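You operate a simulated robot arm through the tools that you are given. There is no shell and no other tool.

You run a simulated robot arm. Do the job below in one go: nothing can be reset, and whatever is moved stays where it is left.

JOB
Jog machine 2 to within 2 mm of X 300, Y 900, Z 360.
Fine: lock Z for the X and Y moves, then unlock it and lower the probe.

The check looks at the end state, three seconds after you hand in, the way a careful person would. Anything else that was tipped, shoved, dropped, spilled or broken makes it a failure.

ROBOT AND FRAMES
A 7-joint arm with a two-finger parallel gripper, fixed in place. Base frame: the origin is at the foot of the arm, x ahead of it, y to its left, z up. Lengths are in mm, angles in degrees, forces in N, time in s.
Its first joint turns from -166.0 to 166.0 degrees. Payload 4.4 kg.
The tool frame sits at the grasp point between the pads (the TCP): z along the fingers, y along the line on which they close. The tips reach 23 mm beyond it. Largest opening 94 mm; finger width 38, thickness 10; the body of the gripper, 54 by 96 mm, starts 39 mm behind the TCP.
Orientation is that of the tool frame in the base frame, as a unit quaternion [w, x, y, z]. With the fingers straight down and closing along the base's y, the tool's x points along the base's -x, its y along +y and its z along -z.

CONTROLS
- The arm moves only by the tool apply_moves. Its argument "moves" is text: rows parted by semicolons, each of 7 numbers parted by spaces: the turn, a rotation vector about the base's x, y, z in rad, then the shift along the base's x, y, z in mm, then the opening in per cent of the stroke, from 0 (shut) to 100 (fully open). In form: ax ay az tx ty tz hand; .... A call has 1 to 20 rows; each row is the pose to reach, as a shift and turn from the pose commanded when the call began. Each row takes 0.2 s and may step no farther than 50 mm and 8.6 degrees from the row before; otherwise, or with a gripper value out of range, the whole call is refused. Where a pose cannot be reached the arm comes as near as it can. A force on the tool above 40 N (or 10 N above the force at the start of the call, whichever is more), or a blocked arm, ends the call early, and 0.2 s more pass. The fingers move at their own pace (about 72 mm/s each) and stop on an object; they squeeze with about 26 N. The grip force told is the motor's: it shows also when the fingers shut on nothing. Time passes only in rows, and 0.2 s behind the last, so rows that repeat a pose let the fingers close. It gives the time, the measured TCP pose, the force on the tool (base axes), the opening and the grip force at its end, in the units of the frame above (readings bear some noise), with the torque about the TCP (base axes, N m) and any sound that the robot's microphone picked up.
- Cameras (640 x 400 px; columns grow to the right, rows downward): "scene" is fixed at [220.9, -649.1, 1468.7]; the picture's right is [0.86, -0.52, 0.00], its down [-0.29, -0.47, -0.83] and it looks along [0.43, 0.71, -0.55] (base axes); focal length 334 px, centre (320, 200). "wrist" rides on the gripper at [86, 16, -75] in the tool frame; the picture's right is [-0.18, 0.98, 0.00], its down [-0.58, -0.11, -0.81] and it looks along [-0.79, -0.15, 0.59] (tool axes); focal length 243 px, centre (320, 200).
- get_image(camera): a new picture of that camera. The clock stands still meanwhile.
- probe_pixels(camera, pixels): for up to 12 pixels [column, row] of the newest picture of that camera ("zoom" is the newest enlarged one), the place [x, y, z] in the base frame of the surface seen there, good to about 2 mm. The clock stands still meanwhile.
- close_up(camera, box): a new picture of the part [left, top, right, bottom] of that camera's present view, enlarged. The clock stands still meanwhile.
- close_job(): hands the job in; it is judged then, once.

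Open the gripper and draw the arm clear of the work before you hand the job in, unless the task says otherwise.

The tools are called after "Request:" as a command line: name --argument value ..., lists and objects as JSON in quotes. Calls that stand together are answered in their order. apply_moves: Moves the arm, as the interface text tells. Its arguments: {"type":"object","properties":{"moves":{"type":"string"}},"required":["moves"]} The other tools are called the same way: get_image (camera) takes a picture; probe_pixels (camera, pixels) gives the place of the surface under pixels of a picture; close_up (camera, box) takes an enlarged picture of a part of a camera's view; close_job () hands the job in.

At the start:

```text
t: 0.0
ee_pos: [808.4, -185.3, 1039.4]
tcp_rot: [-0.001, 0.0, 1.0, 0.0]
contact_force: [0.0, -0.6, -0.3]
moment: [0.0, 0.04, -0.01]
gripper_width: 94.1
grasp_force: 0.0
```

scene: 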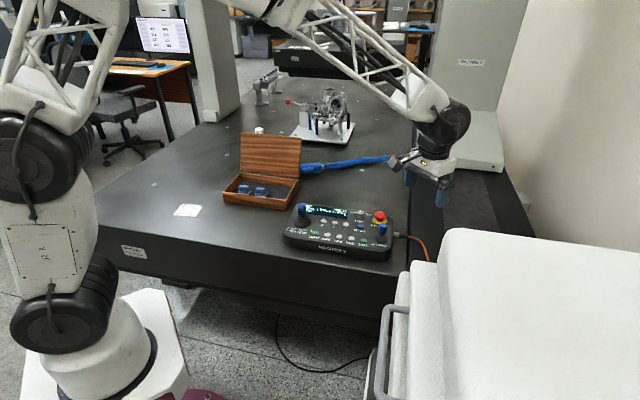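
wrist: 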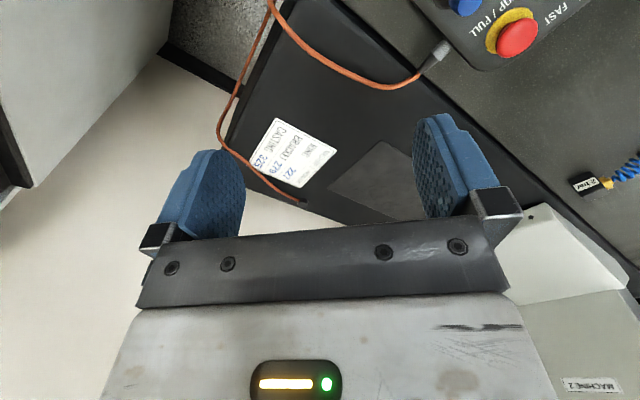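

The scene shows a control pendant around (340,230) with a display, joystick and buttons. I'll take close-ups of it and its surroundings first.

Request:
close_up --camera "scene" --box '[270, 190, 410, 278]'

Request:
close_up --camera "scene" --box '[240, 50, 520, 225]'

Request:
get_image --camera "wrist"

```text
4.55 times, centred on (340, 234) of scene
```

zoom: 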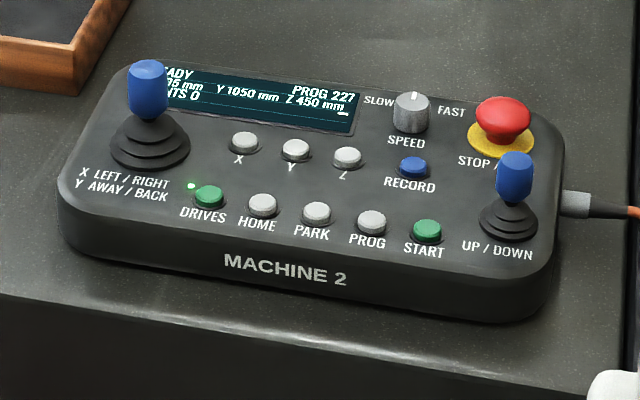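

```text
2.29 times, centred on (380, 138) of scene
```

zoom: 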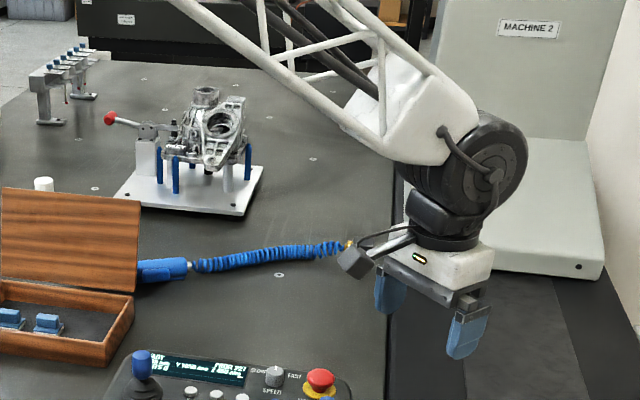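

```text
taken
```

wrist: 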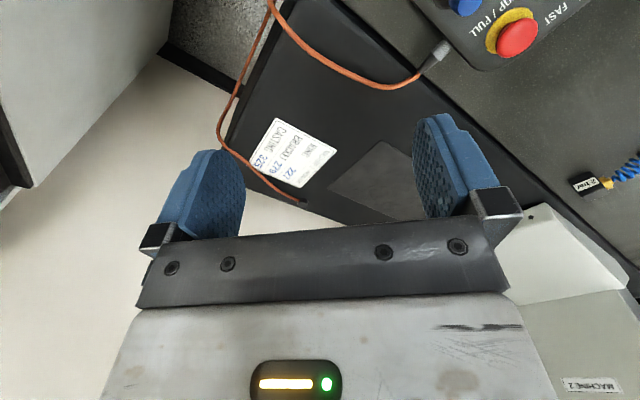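

The display reads READY, X ?36, Y 1050, Z 450. I'll probe the controls of the pendant, and read the display from closer up.

Request:
close_up --camera "scene" --box '[285, 195, 365, 245]'

Request:
close_up --camera "scene" --box '[335, 200, 405, 265]'

Request:
get_image --camera "scene"

```text
8.00 times, centred on (325, 220) of scene
```

zoom: 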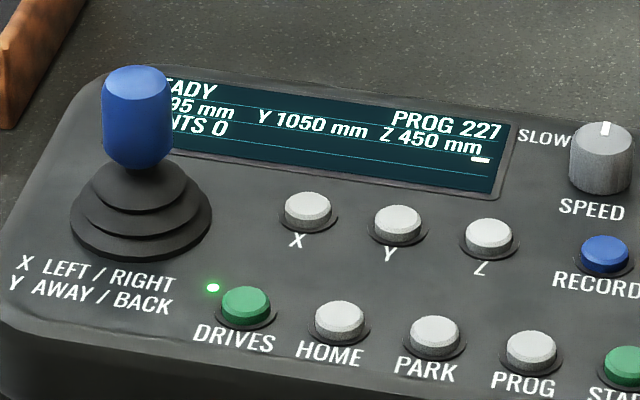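

```text
6.15 times, centred on (370, 232) of scene
```

zoom: 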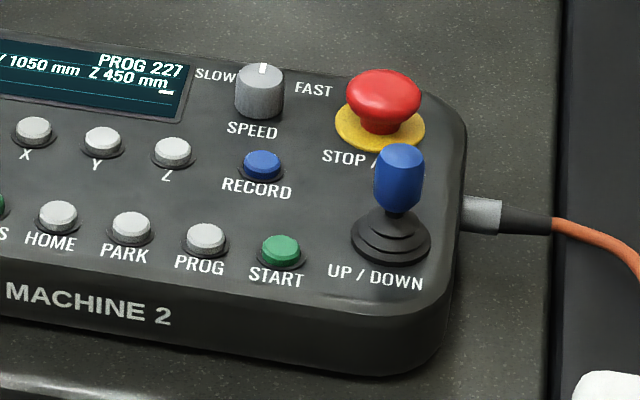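

```text
taken
```

scene: 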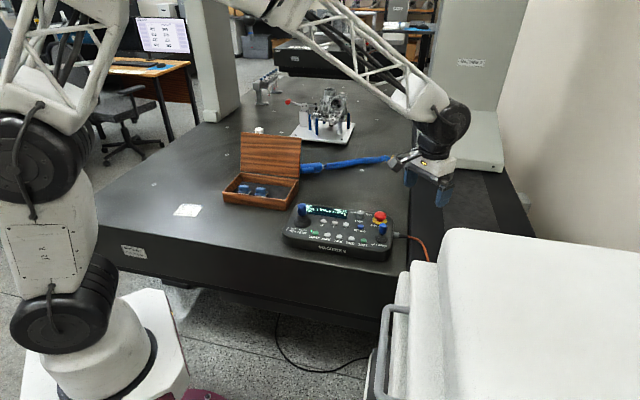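

The X reading ends in "95" with the stick covering the rest. I'll probe the control positions in the scene picture and read the cards on the table.

Request:
probe_pixels --camera "scene" --pixels '[[302, 207], [383, 226], [323, 221], [335, 223], [346, 225], [360, 213], [380, 214], [315, 233], [187, 210], [298, 240], [372, 258], [345, 210]]'

Request:
close_up --camera "scene" --box '[165, 195, 215, 226]'

Request:
close_up --camera "scene" --box '[110, 235, 160, 266]'

Request:
close_up --camera "scene" --box '[130, 0, 450, 200]'

Request:
close_up --camera "wrist" --box '[220, 90, 370, 210]'

```text
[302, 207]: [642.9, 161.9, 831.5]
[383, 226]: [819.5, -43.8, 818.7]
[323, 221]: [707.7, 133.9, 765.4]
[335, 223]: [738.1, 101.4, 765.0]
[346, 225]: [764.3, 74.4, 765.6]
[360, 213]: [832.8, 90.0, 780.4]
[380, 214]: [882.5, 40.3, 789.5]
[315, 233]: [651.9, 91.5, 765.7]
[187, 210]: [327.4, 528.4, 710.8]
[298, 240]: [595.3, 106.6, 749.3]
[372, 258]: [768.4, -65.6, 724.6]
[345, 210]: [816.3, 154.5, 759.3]
```

```text
12.80 times, centred on (190, 210) of scene
```

zoom: 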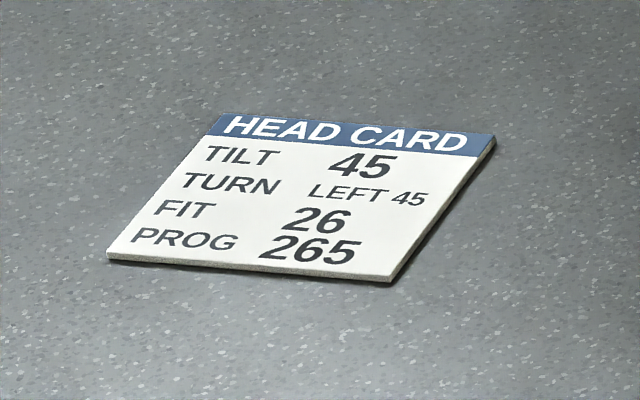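

```text
12.80 times, centred on (135, 250) of scene
```

zoom: 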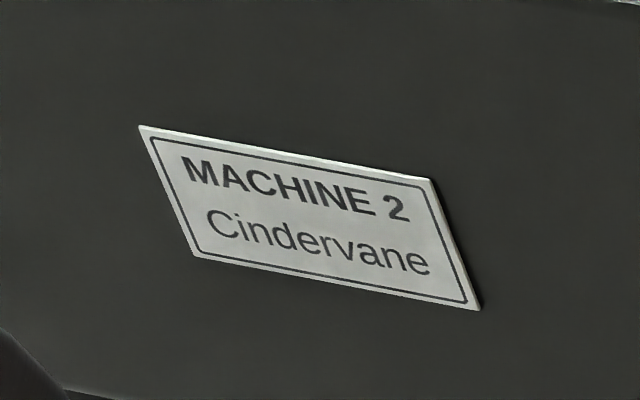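

```text
2.00 times, centred on (290, 100) of scene
```

zoom: 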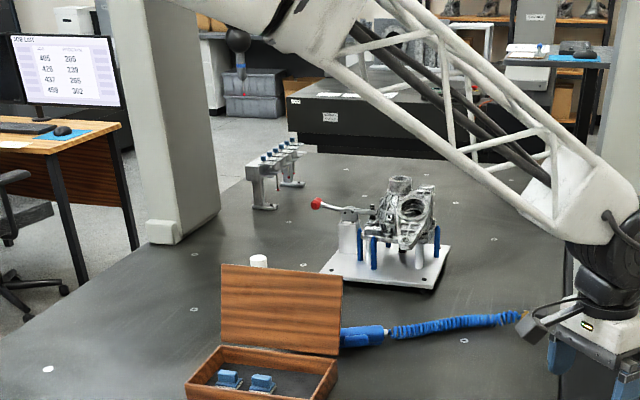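

```text
3.33 times, centred on (295, 150) of wrist
```

zoom: 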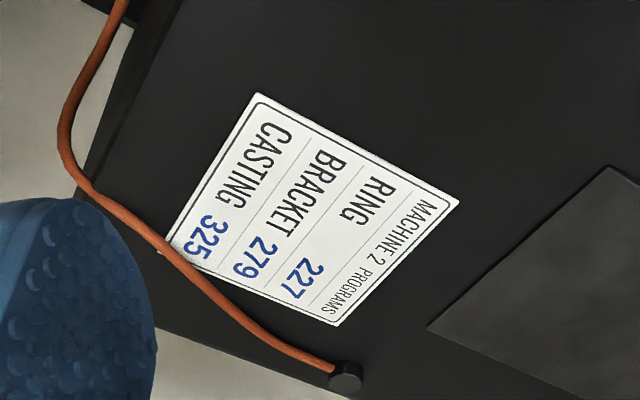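

The probe head hangs near scene (248,30) and the display needs a better view. I'll zoom on the probe, the job list monitor and the distant area before moving.

Request:
close_up --camera "scene" --box '[220, 0, 300, 50]'

Request:
close_up --camera "scene" --box '[240, 60, 370, 140]'

Request:
probe_pixels --camera "scene" --pixels '[[248, 20], [250, 37], [332, 95], [325, 105], [290, 102], [260, 90], [440, 30], [215, 115], [485, 165], [98, 240], [400, 300], [300, 60]]'

```text
8.00 times, centred on (260, 25) of scene
```

zoom: 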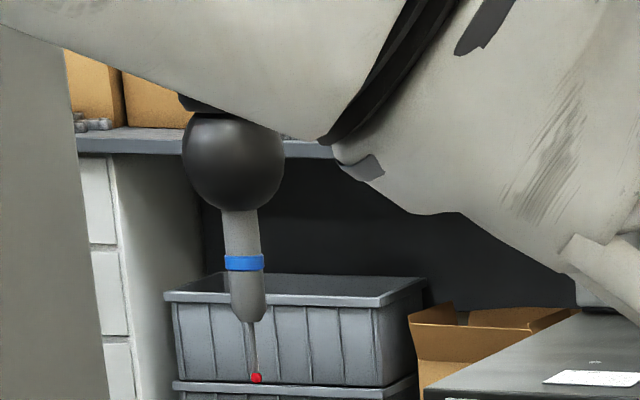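

```text
4.92 times, centred on (305, 100) of scene
```

zoom: 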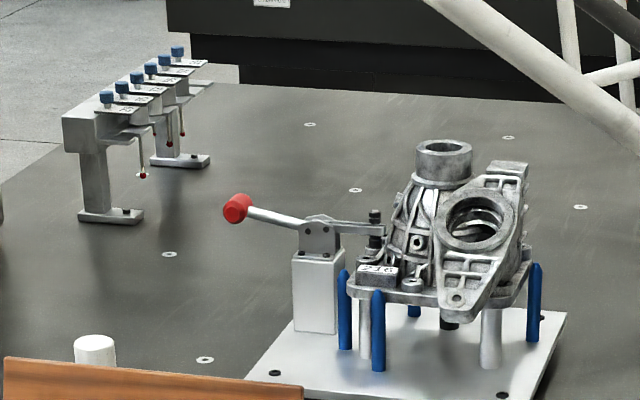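

```text
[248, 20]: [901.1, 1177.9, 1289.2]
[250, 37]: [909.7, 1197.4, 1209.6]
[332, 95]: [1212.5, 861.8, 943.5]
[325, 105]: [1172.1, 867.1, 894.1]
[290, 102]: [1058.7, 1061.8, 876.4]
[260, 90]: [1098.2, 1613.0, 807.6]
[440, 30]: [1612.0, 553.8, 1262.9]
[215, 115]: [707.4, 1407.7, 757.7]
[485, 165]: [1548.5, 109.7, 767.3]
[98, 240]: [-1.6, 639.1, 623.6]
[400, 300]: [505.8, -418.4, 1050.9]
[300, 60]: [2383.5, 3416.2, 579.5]
```

The probe tip (red ball) is at about scene (252,47), roughly 450 mm above the granite, which agrees with Z 450; the casting is far lower. I'll yaw the tool about 43° to line up with the pendant and move above it to look with the wrist camera, gripper closing on the way.

Request:
apply_moves --moves "0 0 0.095 -11 36 -11 100; 0 0 0.19 -21 72 -22 100; 0 0 0.284 -32 108 -33 100; 0 0 0.379 -43 145 -45 100; 0 0 0.473 -53 181 -56 100; 0 0 0.568 -64 217 -67 100; 0 0 0.662 -74 253 -78 100; 0 0 0.757 -85 289 -89 100; 0 0 0.757 -85 289 -89 100"

Request:
get_image --camera "wrist"

Request:
get_image --camera "scene"

```text
t: 2.0
ee_pos: [722.9, 105.5, 950.2]
tcp_rot: [-0.001, -0.37, 0.929, 0.0]
contact_force: [-1.1, 0.6, 0.4]
moment: [-0.01, 0.01, 0.0]
gripper_width: 93.8
grasp_force: 0.1
```

```text
taken
```

wrist: 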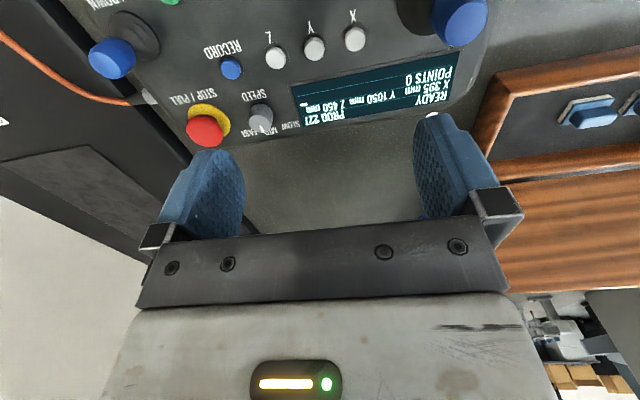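

```text
taken
```

scene: 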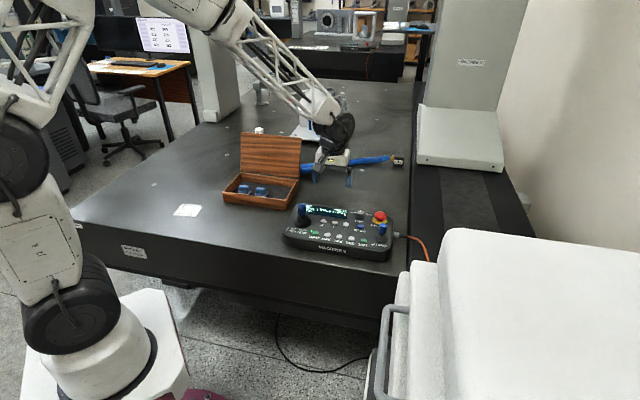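

The wrist view shows the display upside down: X 395, Y 1050, Z 450, POINTS 0, PROG 227. I'll enlarge it and probe the controls.

Request:
close_up --camera "wrist" --box '[80, 0, 500, 150]'

Request:
probe_pixels --camera "wrist" --pixels '[[276, 56], [314, 48], [355, 38], [230, 68], [262, 112], [205, 128], [460, 20], [110, 57], [140, 40], [420, 10], [335, 60], [290, 75]]'

Request:
close_up --camera "scene" --box '[270, 190, 410, 278]'

```text
1.52 times, centred on (290, 75) of wrist
```

zoom: 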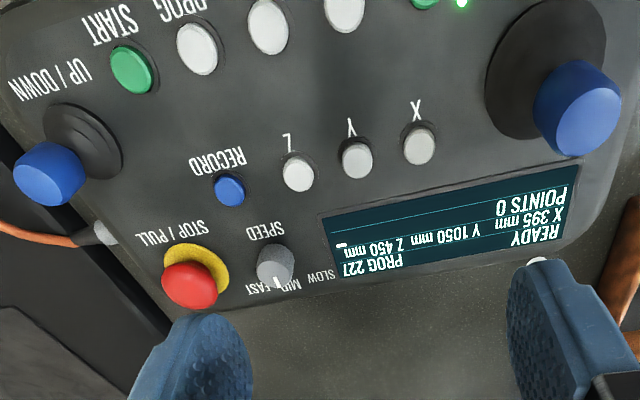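

```text
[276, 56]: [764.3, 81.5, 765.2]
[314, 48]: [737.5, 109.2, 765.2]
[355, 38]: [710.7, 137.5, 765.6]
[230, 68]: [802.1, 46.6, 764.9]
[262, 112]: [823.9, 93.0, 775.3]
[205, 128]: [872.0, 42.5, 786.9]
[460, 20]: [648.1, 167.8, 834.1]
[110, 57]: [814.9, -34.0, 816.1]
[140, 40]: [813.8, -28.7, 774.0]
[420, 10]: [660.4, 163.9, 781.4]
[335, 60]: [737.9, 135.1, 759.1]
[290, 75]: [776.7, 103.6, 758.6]
```

```text
4.55 times, centred on (340, 234) of scene
```

zoom: 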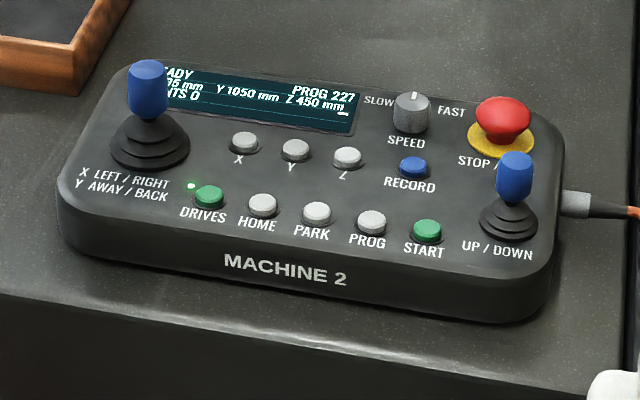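

Speed knob reads MID, and the Z lock button is at (764,78,765). I'll close the fingers and come down above the Z button, stopping about 20 mm short.

Request:
apply_moves --moves "0 0 0.005 0 0 0 0; 0 0 0.005 20 -13 -30 0; 0 0 0.005 41 -26.5 -60 0; 0 0 0.005 41 -26.5 -90 0; 0 0 0.005 41 -26.5 -120 0; 0 0 0.005 41 -26.5 -135 0; 0 0 0.005 41 -26.5 -140 0; 0 0 0.005 41 -26.5 -140 0"

Request:
get_image --camera "wrist"

Request:
close_up --camera "scene" --box '[270, 150, 430, 270]'

```text
t: 3.8
ee_pos: [764.0, 77.1, 809.3]
tcp_rot: [0.0, -0.373, 0.928, 0.0]
contact_force: [0.4, 0.5, -0.2]
moment: [0.0, -0.01, -0.01]
gripper_width: 0.1
grasp_force: 26.4
```

```text
taken
```

wrist: 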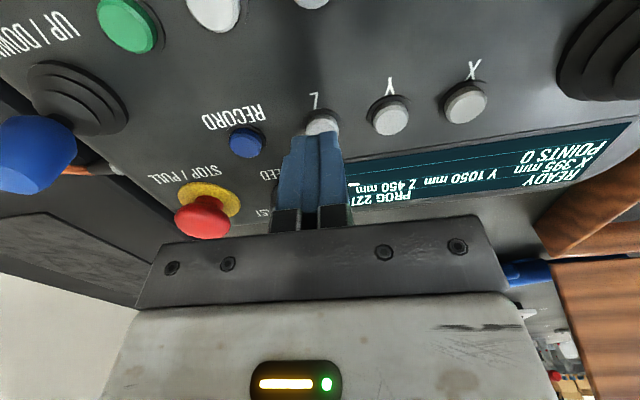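

```text
3.33 times, centred on (350, 210) of scene
```

zoom: 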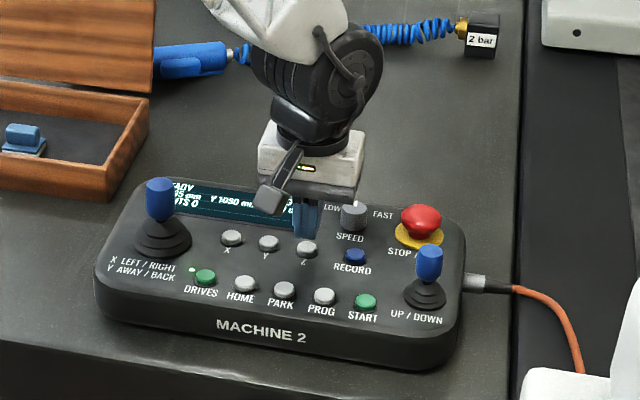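

Fingertips are at (320,140) right over the Z button at (322,122). I'll lower onto it in small steps.

Request:
apply_moves --moves "0 0 0 0 0 -10 0; 0 0 0 0 0 -17 0; 0 0 0 0 0 -20 0; 0 0 0 0 0 -22 0"

Request:
get_image --camera "wrist"

```text
t: 4.8
ee_pos: [763.4, 77.1, 787.5]
tcp_rot: [0.0, -0.373, 0.928, 0.0]
contact_force: [-0.7, -0.1, 2.1]
moment: [0.01, 0.01, 0.04]
gripper_width: 0.0
grasp_force: 26.0
heard: click
```

```text
taken
```

wrist: 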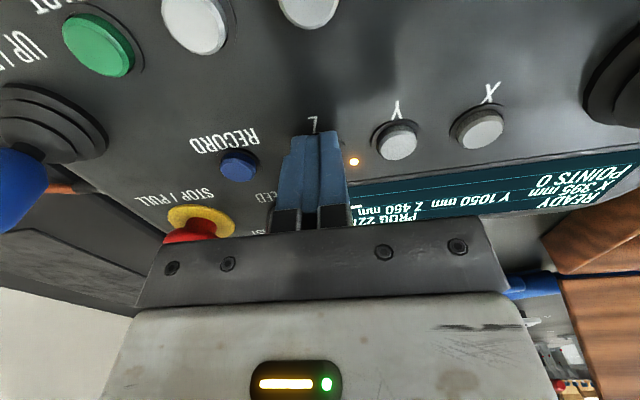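

A click was heard and an amber lamp lit at (354,161) next to Z. I'll lift straight off and check the lamp stays on.

Request:
apply_moves --moves "0 0 0 0 0 10 0; 0 0 0 0 0 40 0; 0 0 0 0 0 80 0; 0 0 0 0 0 110 0; 0 0 0 0 0 110 0"

Request:
get_image --camera "wrist"

Request:
close_up --camera "scene" --box '[270, 190, 410, 278]'

```text
t: 6.0
ee_pos: [763.0, 75.8, 897.9]
tcp_rot: [0.001, -0.373, 0.928, 0.0]
contact_force: [-0.3, 1.0, -0.3]
moment: [-0.02, 0.0, 0.0]
gripper_width: 0.0
grasp_force: 25.6
```

```text
taken
```

wrist: 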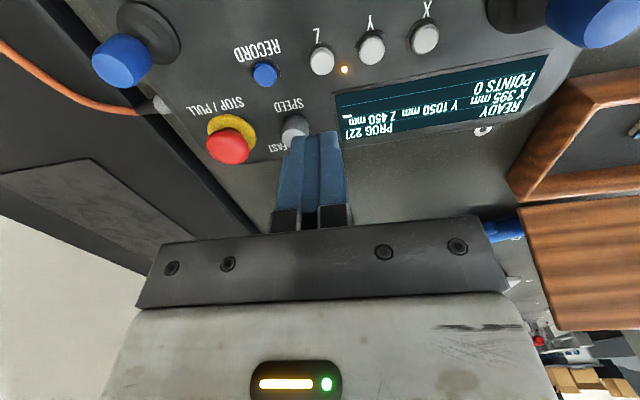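

```text
4.55 times, centred on (340, 234) of scene
```

zoom: 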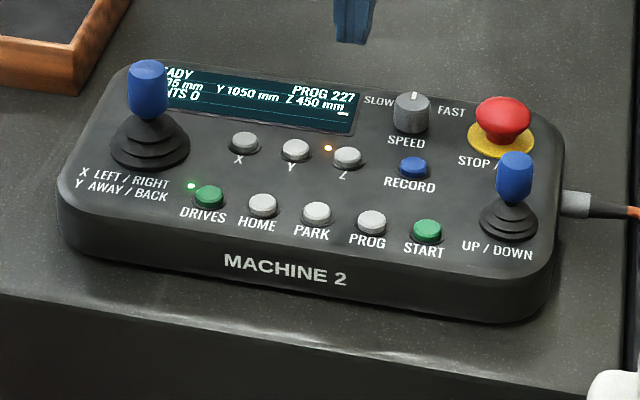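

Amber Z lamp stays lit at (345,69) and the display is unchanged, so Z is locked. Now I'll go above the left stick's blue knob with the fingers open to measure it.

Request:
apply_moves --moves "0 0 0 -26 26 5 70; 0 0 0 -54 54 10 70; 0 0 0 -82 82 10 70; 0 0 0 -109 98 10 70; 0 0 0 -119 89 10 70; 0 0 0 -119 89 10 70"

Request:
get_image --camera "wrist"

Request:
close_up --camera "scene" --box '[270, 150, 430, 270]'

```text
t: 7.4
ee_pos: [643.9, 165.7, 907.8]
tcp_rot: [0.0, -0.373, 0.928, 0.0]
contact_force: [0.2, -0.1, -0.6]
moment: [-0.02, 0.0, 0.03]
gripper_width: 65.8
grasp_force: 0.1
```

```text
taken
```

wrist: 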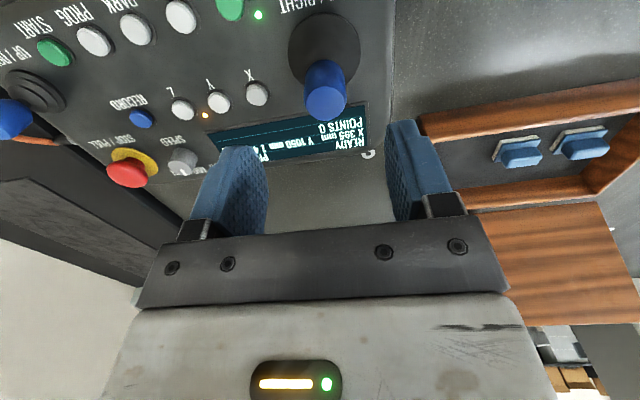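

```text
3.33 times, centred on (350, 210) of scene
```

zoom: 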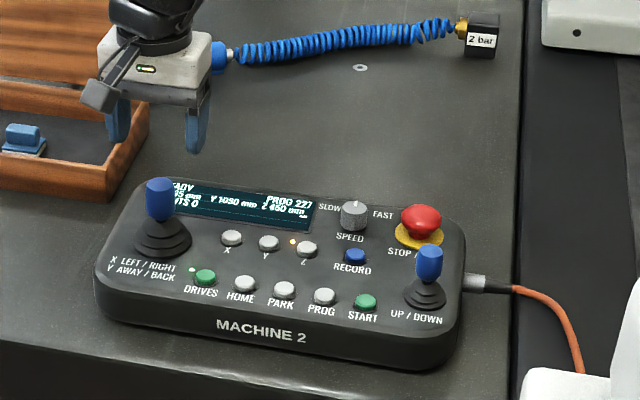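

The knob's top is near (326,105) between the fingers. I'll enlarge it and probe its edges and the wooden box next to it.

Request:
close_up --camera "wrist" --box '[260, 0, 420, 130]'

Request:
probe_pixels --camera "wrist" --pixels '[[326, 103], [326, 92], [326, 115], [310, 103], [342, 103], [325, 72], [308, 80], [342, 80], [326, 45], [450, 130], [420, 120], [520, 155]]'

Request:
probe_pixels --camera "scene" --pixels '[[302, 204], [302, 208], [302, 213], [299, 209], [305, 209], [302, 220], [298, 222], [306, 222], [300, 180], [299, 195], [383, 230], [383, 222]]'

```text
3.08 times, centred on (340, 65) of wrist
```

zoom: 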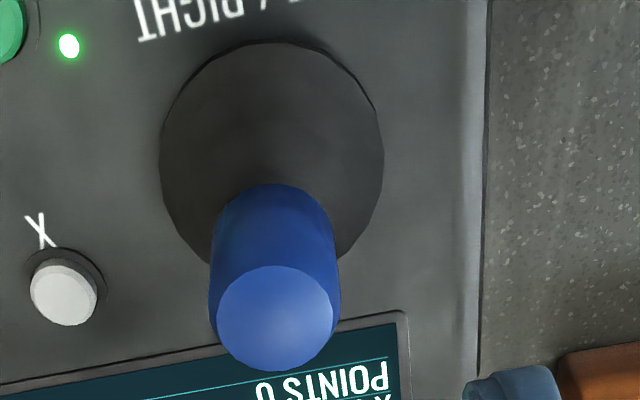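

```text
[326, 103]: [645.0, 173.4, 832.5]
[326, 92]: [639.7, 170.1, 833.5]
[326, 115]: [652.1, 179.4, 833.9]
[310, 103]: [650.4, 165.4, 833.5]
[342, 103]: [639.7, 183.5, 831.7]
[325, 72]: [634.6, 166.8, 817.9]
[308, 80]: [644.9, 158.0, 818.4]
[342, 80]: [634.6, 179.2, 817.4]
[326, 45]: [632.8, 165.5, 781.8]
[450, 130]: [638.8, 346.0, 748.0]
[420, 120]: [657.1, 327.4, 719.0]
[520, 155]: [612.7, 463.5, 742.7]
```

```text
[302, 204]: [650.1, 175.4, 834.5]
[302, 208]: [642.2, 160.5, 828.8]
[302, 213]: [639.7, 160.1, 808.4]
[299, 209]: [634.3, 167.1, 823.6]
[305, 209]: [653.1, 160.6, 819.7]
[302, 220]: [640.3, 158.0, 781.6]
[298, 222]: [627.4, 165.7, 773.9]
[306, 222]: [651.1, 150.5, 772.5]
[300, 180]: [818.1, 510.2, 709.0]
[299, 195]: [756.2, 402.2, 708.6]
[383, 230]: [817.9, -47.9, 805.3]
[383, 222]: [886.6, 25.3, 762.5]
```

Knob: top centre about (646,173,833), 26 mm across, stick upright. I'll descend with the fingers straddling it (tips at about z 803), not yet touching.

Request:
apply_moves --moves "0 0 0 1.5 7 0 65; 0 0 0 1.5 7 -25 65; 0 0 0 1.5 7 -50 65; 0 0 0 1.5 7 -70 65; 0 0 0 1.5 7 -82 65; 0 0 0 1.5 7 -82 65"

Request:
get_image --camera "wrist"

Request:
close_up --camera "scene" --box '[270, 180, 410, 268]'

```text
t: 8.8
ee_pos: [645.6, 173.2, 826.0]
tcp_rot: [0.0, -0.372, 0.928, 0.0]
contact_force: [0.1, 0.7, -1.4]
moment: [-0.03, -0.07, -0.02]
gripper_width: 61.0
grasp_force: 0.1
```

```text
taken
```

wrist: 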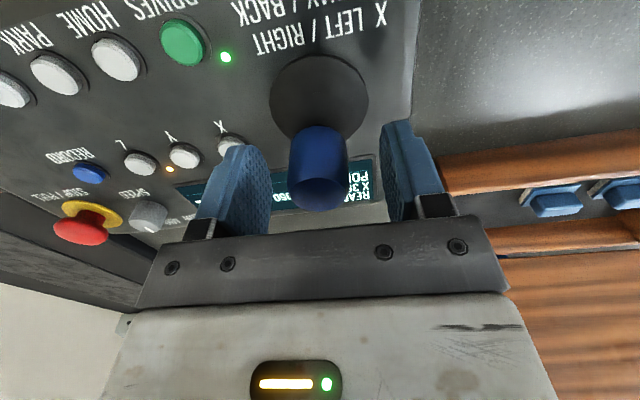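

```text
4.55 times, centred on (340, 224) of scene
```

zoom: 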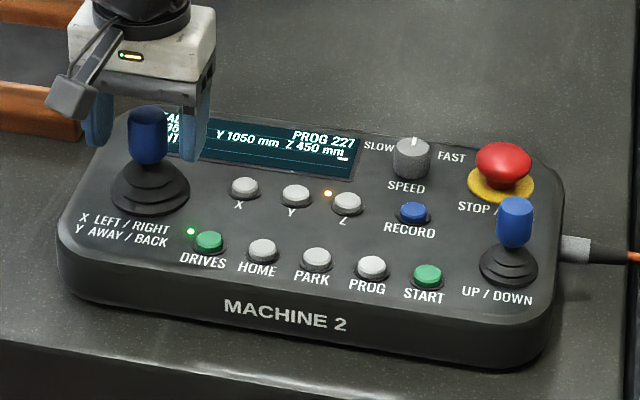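

The knob sits centred between the fingers (about (319,190)), untouched. I'll narrow the opening to about 36 mm so that a small gap remains on each side, then check.

Request:
apply_moves --moves "0 0 0 0 0 0 50; 0 0 0 0 0 0 39; 0 0 0 0 0 0 39"

Request:
get_image --camera "wrist"

Request:
close_up --camera "wrist" --box '[240, 100, 420, 230]'

Request:
close_up --camera "scene" --box '[285, 190, 365, 240]'

```text
t: 9.6
ee_pos: [645.9, 172.5, 825.9]
tcp_rot: [0.0, -0.373, 0.928, 0.0]
contact_force: [0.2, -0.3, 0.1]
moment: [0.02, 0.0, -0.02]
gripper_width: 36.5
grasp_force: 0.0
```

```text
taken
```

wrist: 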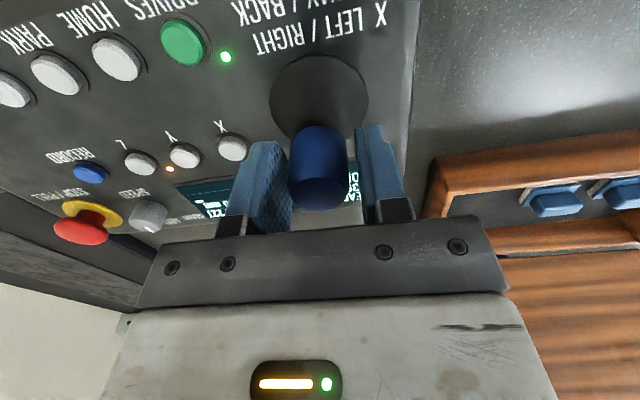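

```text
3.08 times, centred on (330, 165) of wrist
```

zoom: 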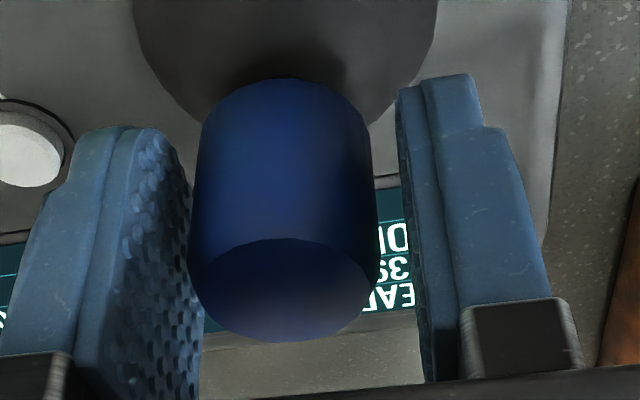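

```text
8.00 times, centred on (325, 215) of scene
```

zoom: 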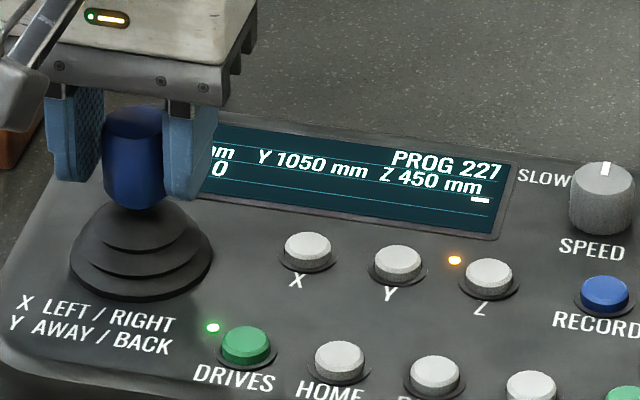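

The nearer pad on the +X side has about 1–2 mm gap; the X digits are hidden by the hand, so I'll read after lifting. Test: push the stick gently left by about 6 mm for one beat and come back to centre.

Request:
apply_moves --moves "0 0 0 -2.1 2.2 0 39; 0 0 0 -4.2 4.4 0 39; 0 0 0 -4.2 4.4 0 39; 0 0 0 -2.1 2.2 0 39; 0 0 0 0 0 0 39; 0 0 0 0 0 0 39"

Request:
close_up --camera "wrist" --box '[240, 100, 420, 230]'

Request:
close_up --camera "scene" --box '[285, 190, 365, 240]'

```text
t: 11.0
ee_pos: [644.7, 173.3, 826.7]
tcp_rot: [0.0, -0.372, 0.928, 0.0]
contact_force: [0.7, -1.1, 0.3]
moment: [-0.01, -0.02, -0.02]
gripper_width: 36.6
grasp_force: 0.0
```

```text
3.08 times, centred on (330, 165) of wrist
```

zoom: 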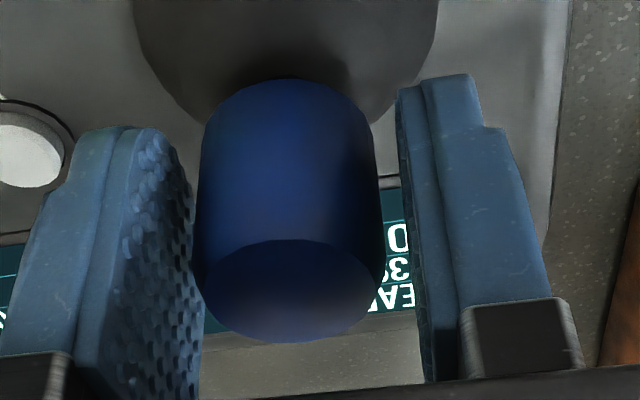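

```text
8.00 times, centred on (325, 215) of scene
```

zoom: 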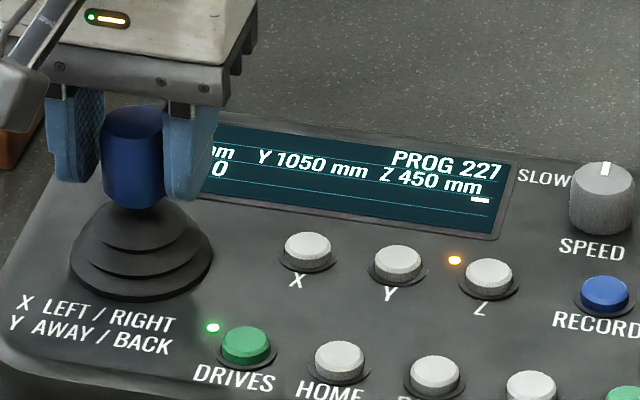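

The knob shifted and came back; the X digits are still mostly hidden. I'll open and lift to read the display.

Request:
apply_moves --moves "0 0 0 0 0 15 39; 0 0 0 0 0 40 39; 0 0 0 0 0 70 39; 0 0 0 0 0 82 39; 0 0 0 0 0 82 39"

Request:
close_up --camera "wrist" --box '[180, 80, 420, 220]'

Request:
get_image --camera "wrist"

```text
t: 12.2
ee_pos: [645.2, 174.2, 907.5]
tcp_rot: [-0.001, -0.373, 0.928, 0.0]
contact_force: [-0.2, 0.3, 0.1]
moment: [-0.03, 0.02, -0.05]
gripper_width: 36.7
grasp_force: 0.0
```

```text
2.67 times, centred on (300, 150) of wrist
```

zoom: 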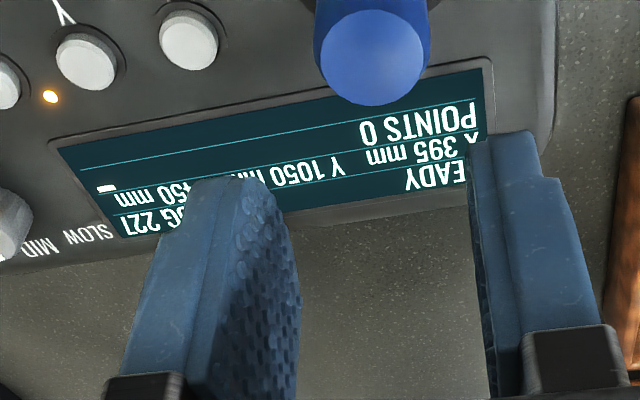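

```text
taken
```

wrist: 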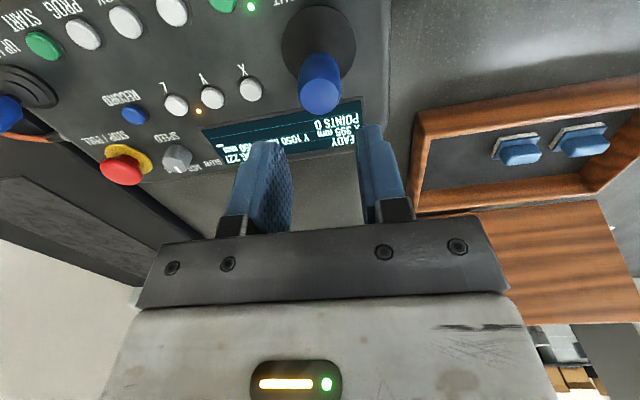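

X is still 395, so that push was inside the dead band. I'll go back down around the knob and push left further, to about 12 mm.

Request:
apply_moves --moves "0 0 0 0 0 -25 39; 0 0 0 0 0 -60 39; 0 0 0 0 0 -82 39; 0 0 0 -2.8 2.9 -82 39; 0 0 0 -5.5 5.8 -82 39; 0 0 0 -8.3 8.7 -82 39"

Request:
close_up --camera "scene" --box '[270, 180, 410, 268]'

Request:
close_up --camera "wrist" --box '[180, 80, 420, 220]'

```text
t: 13.6
ee_pos: [636.3, 182.7, 825.4]
tcp_rot: [0.0, -0.372, 0.928, 0.001]
contact_force: [0.6, -0.1, 0.2]
moment: [-0.03, -0.02, 0.02]
gripper_width: 37.3
grasp_force: 1.0
```

```text
4.55 times, centred on (340, 224) of scene
```

zoom: 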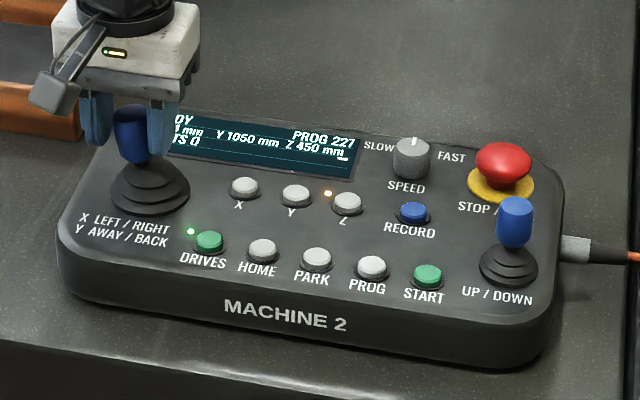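

```text
2.67 times, centred on (300, 150) of wrist
```

zoom: 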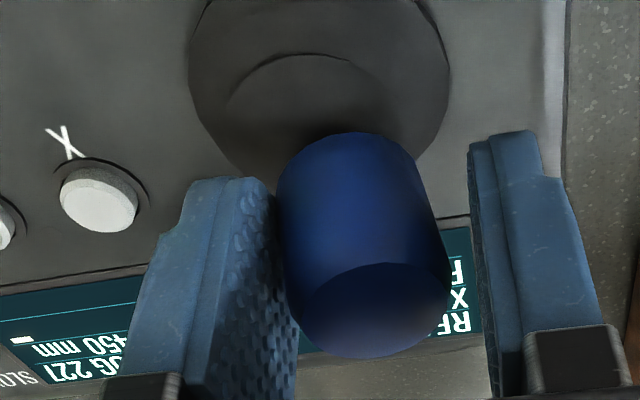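

The stick is now tilted left and the last X digit has changed. I'll zoom in on the display.

Request:
close_up --camera "scene" --box '[295, 195, 355, 230]'

```text
10.67 times, centred on (325, 212) of scene
```

zoom: 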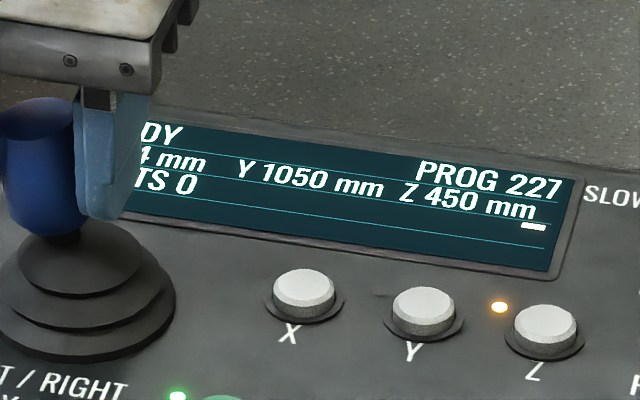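

X now ends in "4" (394): left lowers X and it has just begun moving. I'll hold for two more beats to see the rate.

Request:
apply_moves --moves "0 0 0 0 0 0 39; 0 0 0 0 0 0 39"

Request:
close_up --camera "scene" --box '[295, 195, 355, 230]'

Request:
close_up --camera "wrist" --box '[180, 80, 420, 220]'

```text
t: 14.2
ee_pos: [637.6, 181.7, 826.8]
tcp_rot: [0.0, -0.372, 0.928, 0.0]
contact_force: [0.8, -1.2, 0.8]
moment: [0.01, -0.06, 0.01]
gripper_width: 37.2
grasp_force: 0.4
```

```text
10.67 times, centred on (325, 212) of scene
```

zoom: 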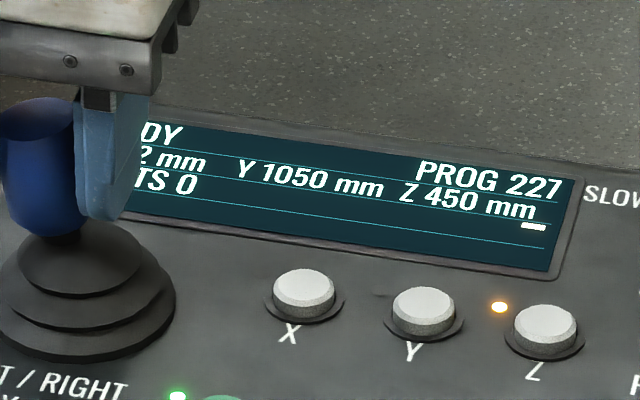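

```text
2.67 times, centred on (300, 150) of wrist
```

zoom: 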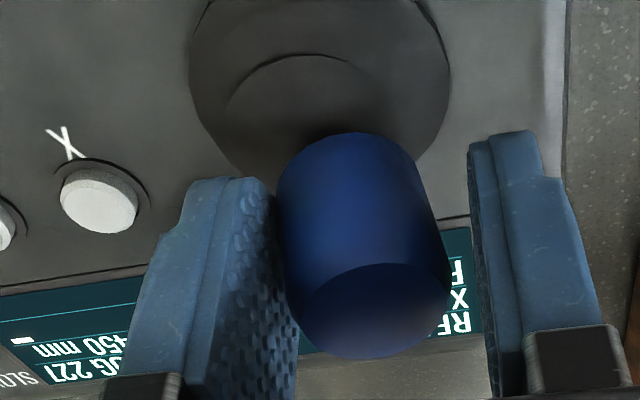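

X dropped to 392 in 0.6 s, about 3 mm/s here. I'll tilt a further 3 mm left to speed up and re-read.

Request:
apply_moves --moves "0 0 0 -2.1 2.2 0 39; 0 0 0 -2.1 2.2 0 39; 0 0 0 -2.1 2.2 0 39; 0 0 0 -2.1 2.2 0 39"

Request:
close_up --camera "scene" --box '[295, 195, 355, 230]'

```text
t: 15.2
ee_pos: [635.3, 184.0, 826.9]
tcp_rot: [-0.001, -0.372, 0.928, -0.001]
contact_force: [1.0, -0.8, 0.0]
moment: [-0.01, -0.04, -0.01]
gripper_width: 37.4
grasp_force: 0.6
```

```text
10.67 times, centred on (325, 212) of scene
```

zoom: 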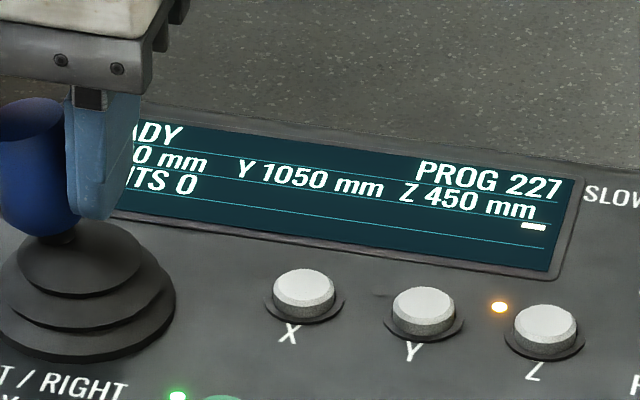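

X ends in 0 (390 or 380); the tens digit is just hidden. I'll tilt 3 mm more, which also uncovers more of the display.

Request:
apply_moves --moves "0 0 0 -2.1 2.2 0 39; 0 0 0 -2.1 2.2 0 39"

Request:
close_up --camera "scene" --box '[295, 195, 355, 230]'

Request:
close_up --camera "wrist" --box '[180, 80, 420, 220]'

```text
t: 15.8
ee_pos: [633.4, 187.6, 827.1]
tcp_rot: [-0.001, -0.372, 0.928, 0.0]
contact_force: [1.2, -0.6, -0.7]
moment: [-0.03, 0.0, 0.01]
gripper_width: 37.4
grasp_force: 1.1
```

```text
10.67 times, centred on (325, 212) of scene
```

zoom: 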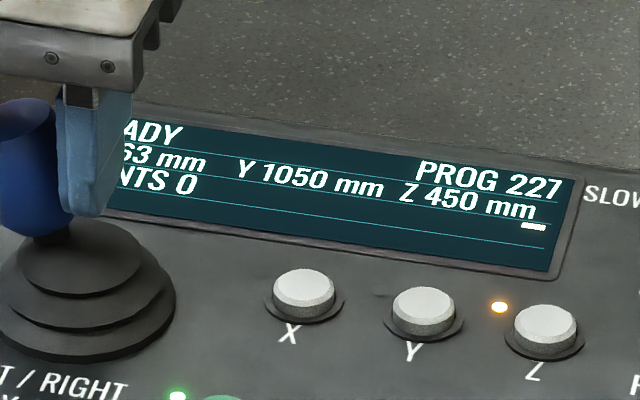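

```text
2.67 times, centred on (300, 150) of wrist
```

zoom: 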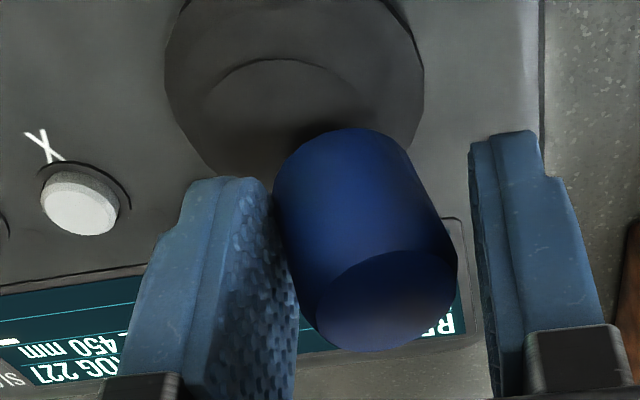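

X shows ?63 (363), speed about 28 mm/s. I'll hold two beats and re-read.

Request:
apply_moves --moves "0 0 0 0 0 0 39; 0 0 0 0 0 0 39"

Request:
close_up --camera "scene" --box '[295, 195, 355, 230]'

```text
t: 16.4
ee_pos: [632.6, 187.1, 826.5]
tcp_rot: [0.0, -0.373, 0.928, 0.0]
contact_force: [-0.2, -1.7, -0.7]
moment: [-0.05, 0.02, 0.01]
gripper_width: 37.7
grasp_force: 1.3
```

```text
10.67 times, centred on (325, 212) of scene
```

zoom: 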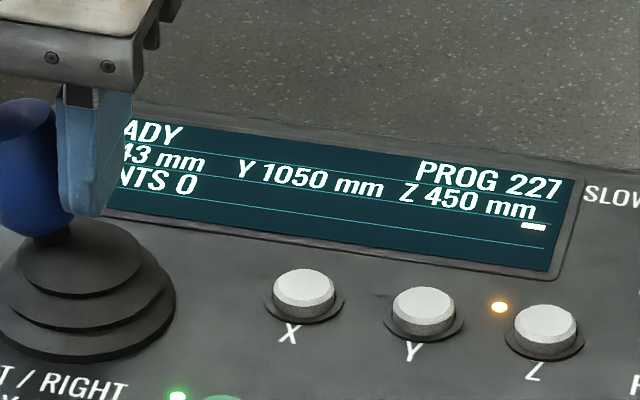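

X is 343 now, about 33 mm/s. I'll hold one more beat then ease back by 3 mm to the slower tilt.

Request:
apply_moves --moves "0 0 0 0 0 0 39; 0 0 0 2.1 -2.2 0 39"

Request:
close_up --camera "scene" --box '[295, 195, 355, 230]'

```text
t: 17.0
ee_pos: [636.0, 185.0, 826.7]
tcp_rot: [0.0, -0.372, 0.928, 0.0]
contact_force: [2.2, -1.7, -0.3]
moment: [-0.04, -0.03, 0.01]
gripper_width: 37.3
grasp_force: 0.9
```

```text
10.67 times, centred on (325, 212) of scene
```

zoom: 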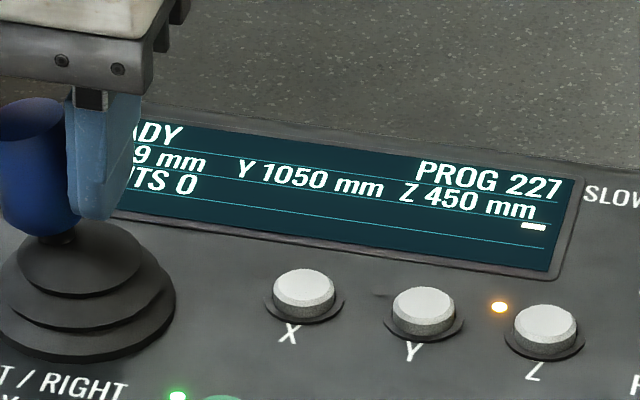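

X is 329. I'll hold this slower tilt for three beats and re-read.

Request:
apply_moves --moves "0 0 0 0 0 0 39; 0 0 0 0 0 0 39; 0 0 0 0 0 0 39"

Request:
close_up --camera "scene" --box '[295, 195, 355, 230]'

```text
t: 17.8
ee_pos: [634.5, 184.8, 825.7]
tcp_rot: [0.0, -0.372, 0.928, 0.0]
contact_force: [1.8, -1.5, -1.0]
moment: [-0.03, -0.05, 0.0]
gripper_width: 37.5
grasp_force: 0.6
```

```text
10.67 times, centred on (325, 212) of scene
```

zoom: 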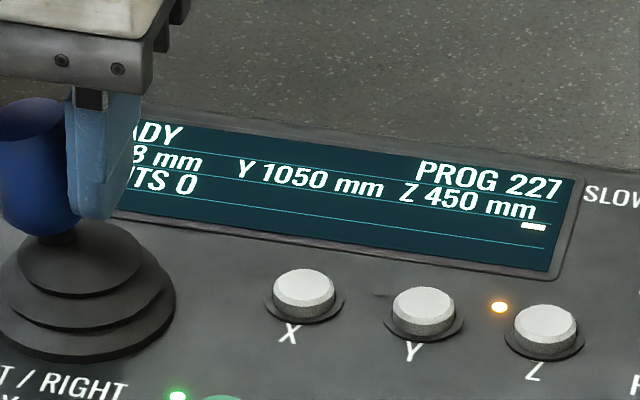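

X is 318, about 13 mm/s. I'll hold two more beats then ease to the slowest tilt.

Request:
apply_moves --moves "0 0 0 0 0 0 39; 0 0 0 0 0 0 39; 0 0 0 2.1 -2.2 0 39"

Request:
close_up --camera "scene" --box '[295, 195, 355, 230]'

```text
t: 18.6
ee_pos: [637.5, 182.6, 824.4]
tcp_rot: [0.0, -0.372, 0.928, 0.0]
contact_force: [0.9, -0.3, 0.4]
moment: [0.01, -0.01, -0.01]
gripper_width: 37.5
grasp_force: 0.4
```

```text
10.67 times, centred on (325, 212) of scene
```

zoom: 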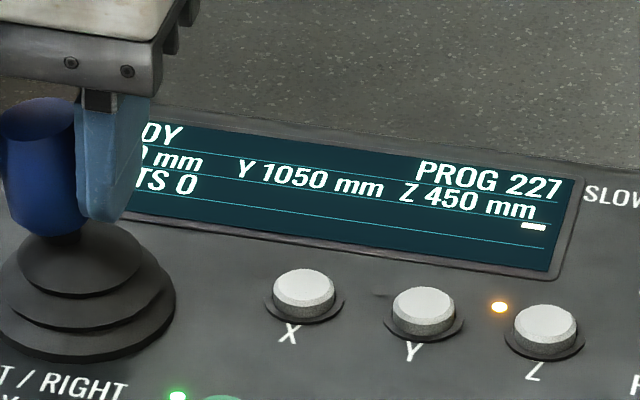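

X reads about 310. At about 3 mm/s, I'll hold eight beats and re-read.

Request:
apply_moves --moves "0 0 0 0 0 0 39; 0 0 0 0 0 0 39; 0 0 0 0 0 0 39; 0 0 0 0 0 0 39; 0 0 0 0 0 0 39; 0 0 0 0 0 0 39"

Request:
close_up --camera "scene" --box '[295, 195, 355, 230]'

```text
t: 20.0
ee_pos: [637.2, 182.3, 826.3]
tcp_rot: [0.0, -0.372, 0.928, 0.0]
contact_force: [1.2, -0.6, -0.7]
moment: [-0.01, -0.03, 0.0]
gripper_width: 37.0
grasp_force: 0.2
```

```text
10.67 times, centred on (325, 212) of scene
```

zoom: 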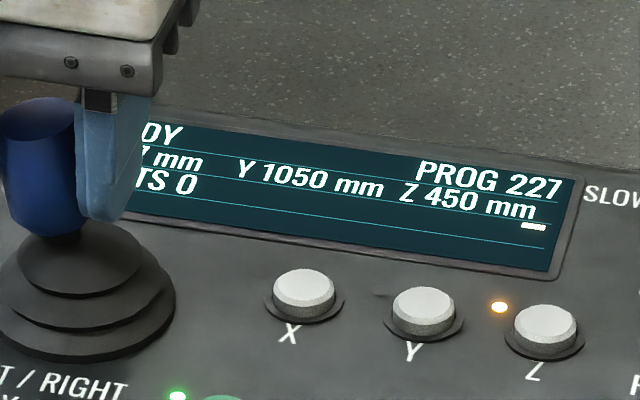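

X is 307, creeping about 2 mm/s. I'll hold ten more beats.

Request:
apply_moves --moves "0 0 0 0 0 0 39; 0 0 0 0 0 0 39; 0 0 0 0 0 0 39; 0 0 0 0 0 0 39; 0 0 0 0 0 0 39; 0 0 0 0 0 0 39; 0 0 0 0 0 0 39; 0 0 0 0 0 0 39; 0 0 0 0 0 0 39; 0 0 0 0 0 0 39"

Request:
close_up --camera "scene" --box '[295, 195, 355, 230]'

```text
t: 22.2
ee_pos: [637.7, 181.9, 824.4]
tcp_rot: [0.0, -0.372, 0.928, 0.0]
contact_force: [1.1, -0.6, -0.3]
moment: [-0.01, 0.03, 0.0]
gripper_width: 37.3
grasp_force: 0.7
```

```text
10.67 times, centred on (325, 212) of scene
```

zoom: 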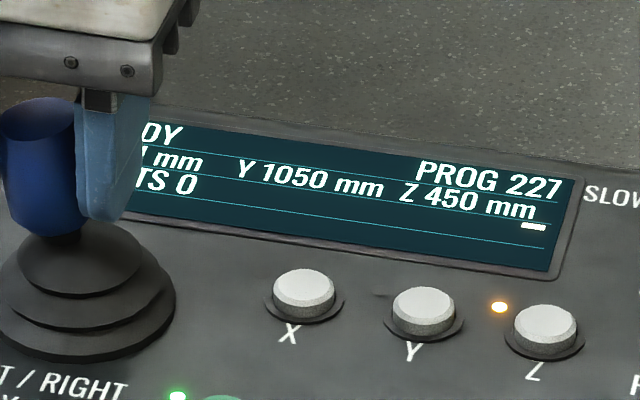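

X reads about 301. I'll return the tool to centre (stick springs back), then lift off to read the display.

Request:
apply_moves --moves "0 0 0 5 -5.3 0 39; 0 0 0 8.3 -8.7 0 39; 0 0 0 8.3 -8.7 0 39; 0 0 0 8.3 -8.7 25 39; 0 0 0 8.3 -8.7 60 39; 0 0 0 8.3 -8.7 82 39; 0 0 0 8.3 -8.7 82 39"

Request:
get_image --camera "wrist"

Request:
close_up --camera "wrist" --box '[180, 80, 420, 220]'

Request:
get_image --camera "scene"

```text
t: 23.8
ee_pos: [646.7, 173.1, 908.6]
tcp_rot: [0.0, -0.372, 0.928, 0.0]
contact_force: [0.7, -0.5, -1.0]
moment: [-0.04, 0.01, -0.01]
gripper_width: 36.3
grasp_force: 0.0
```

```text
taken
```

wrist: 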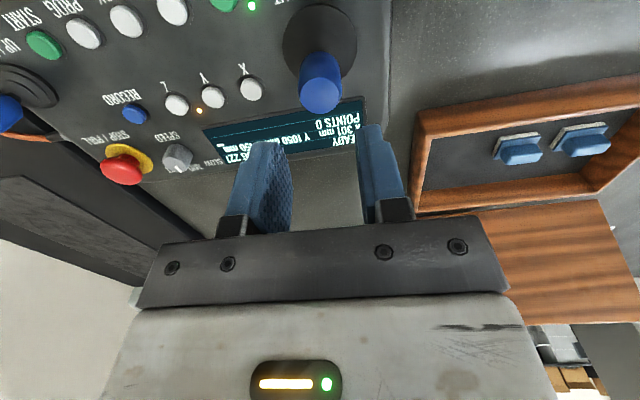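

```text
2.67 times, centred on (300, 150) of wrist
```

zoom: 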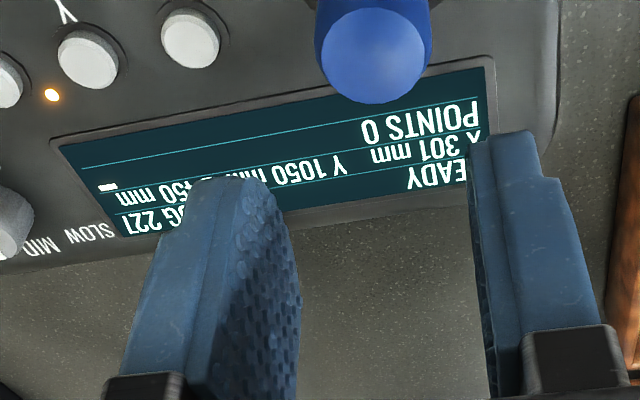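

```text
taken
```

scene: 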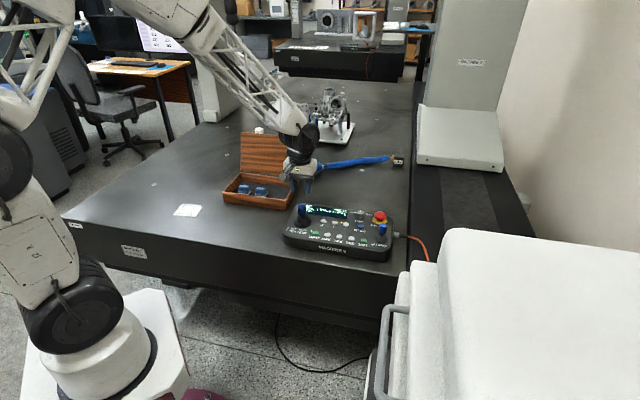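

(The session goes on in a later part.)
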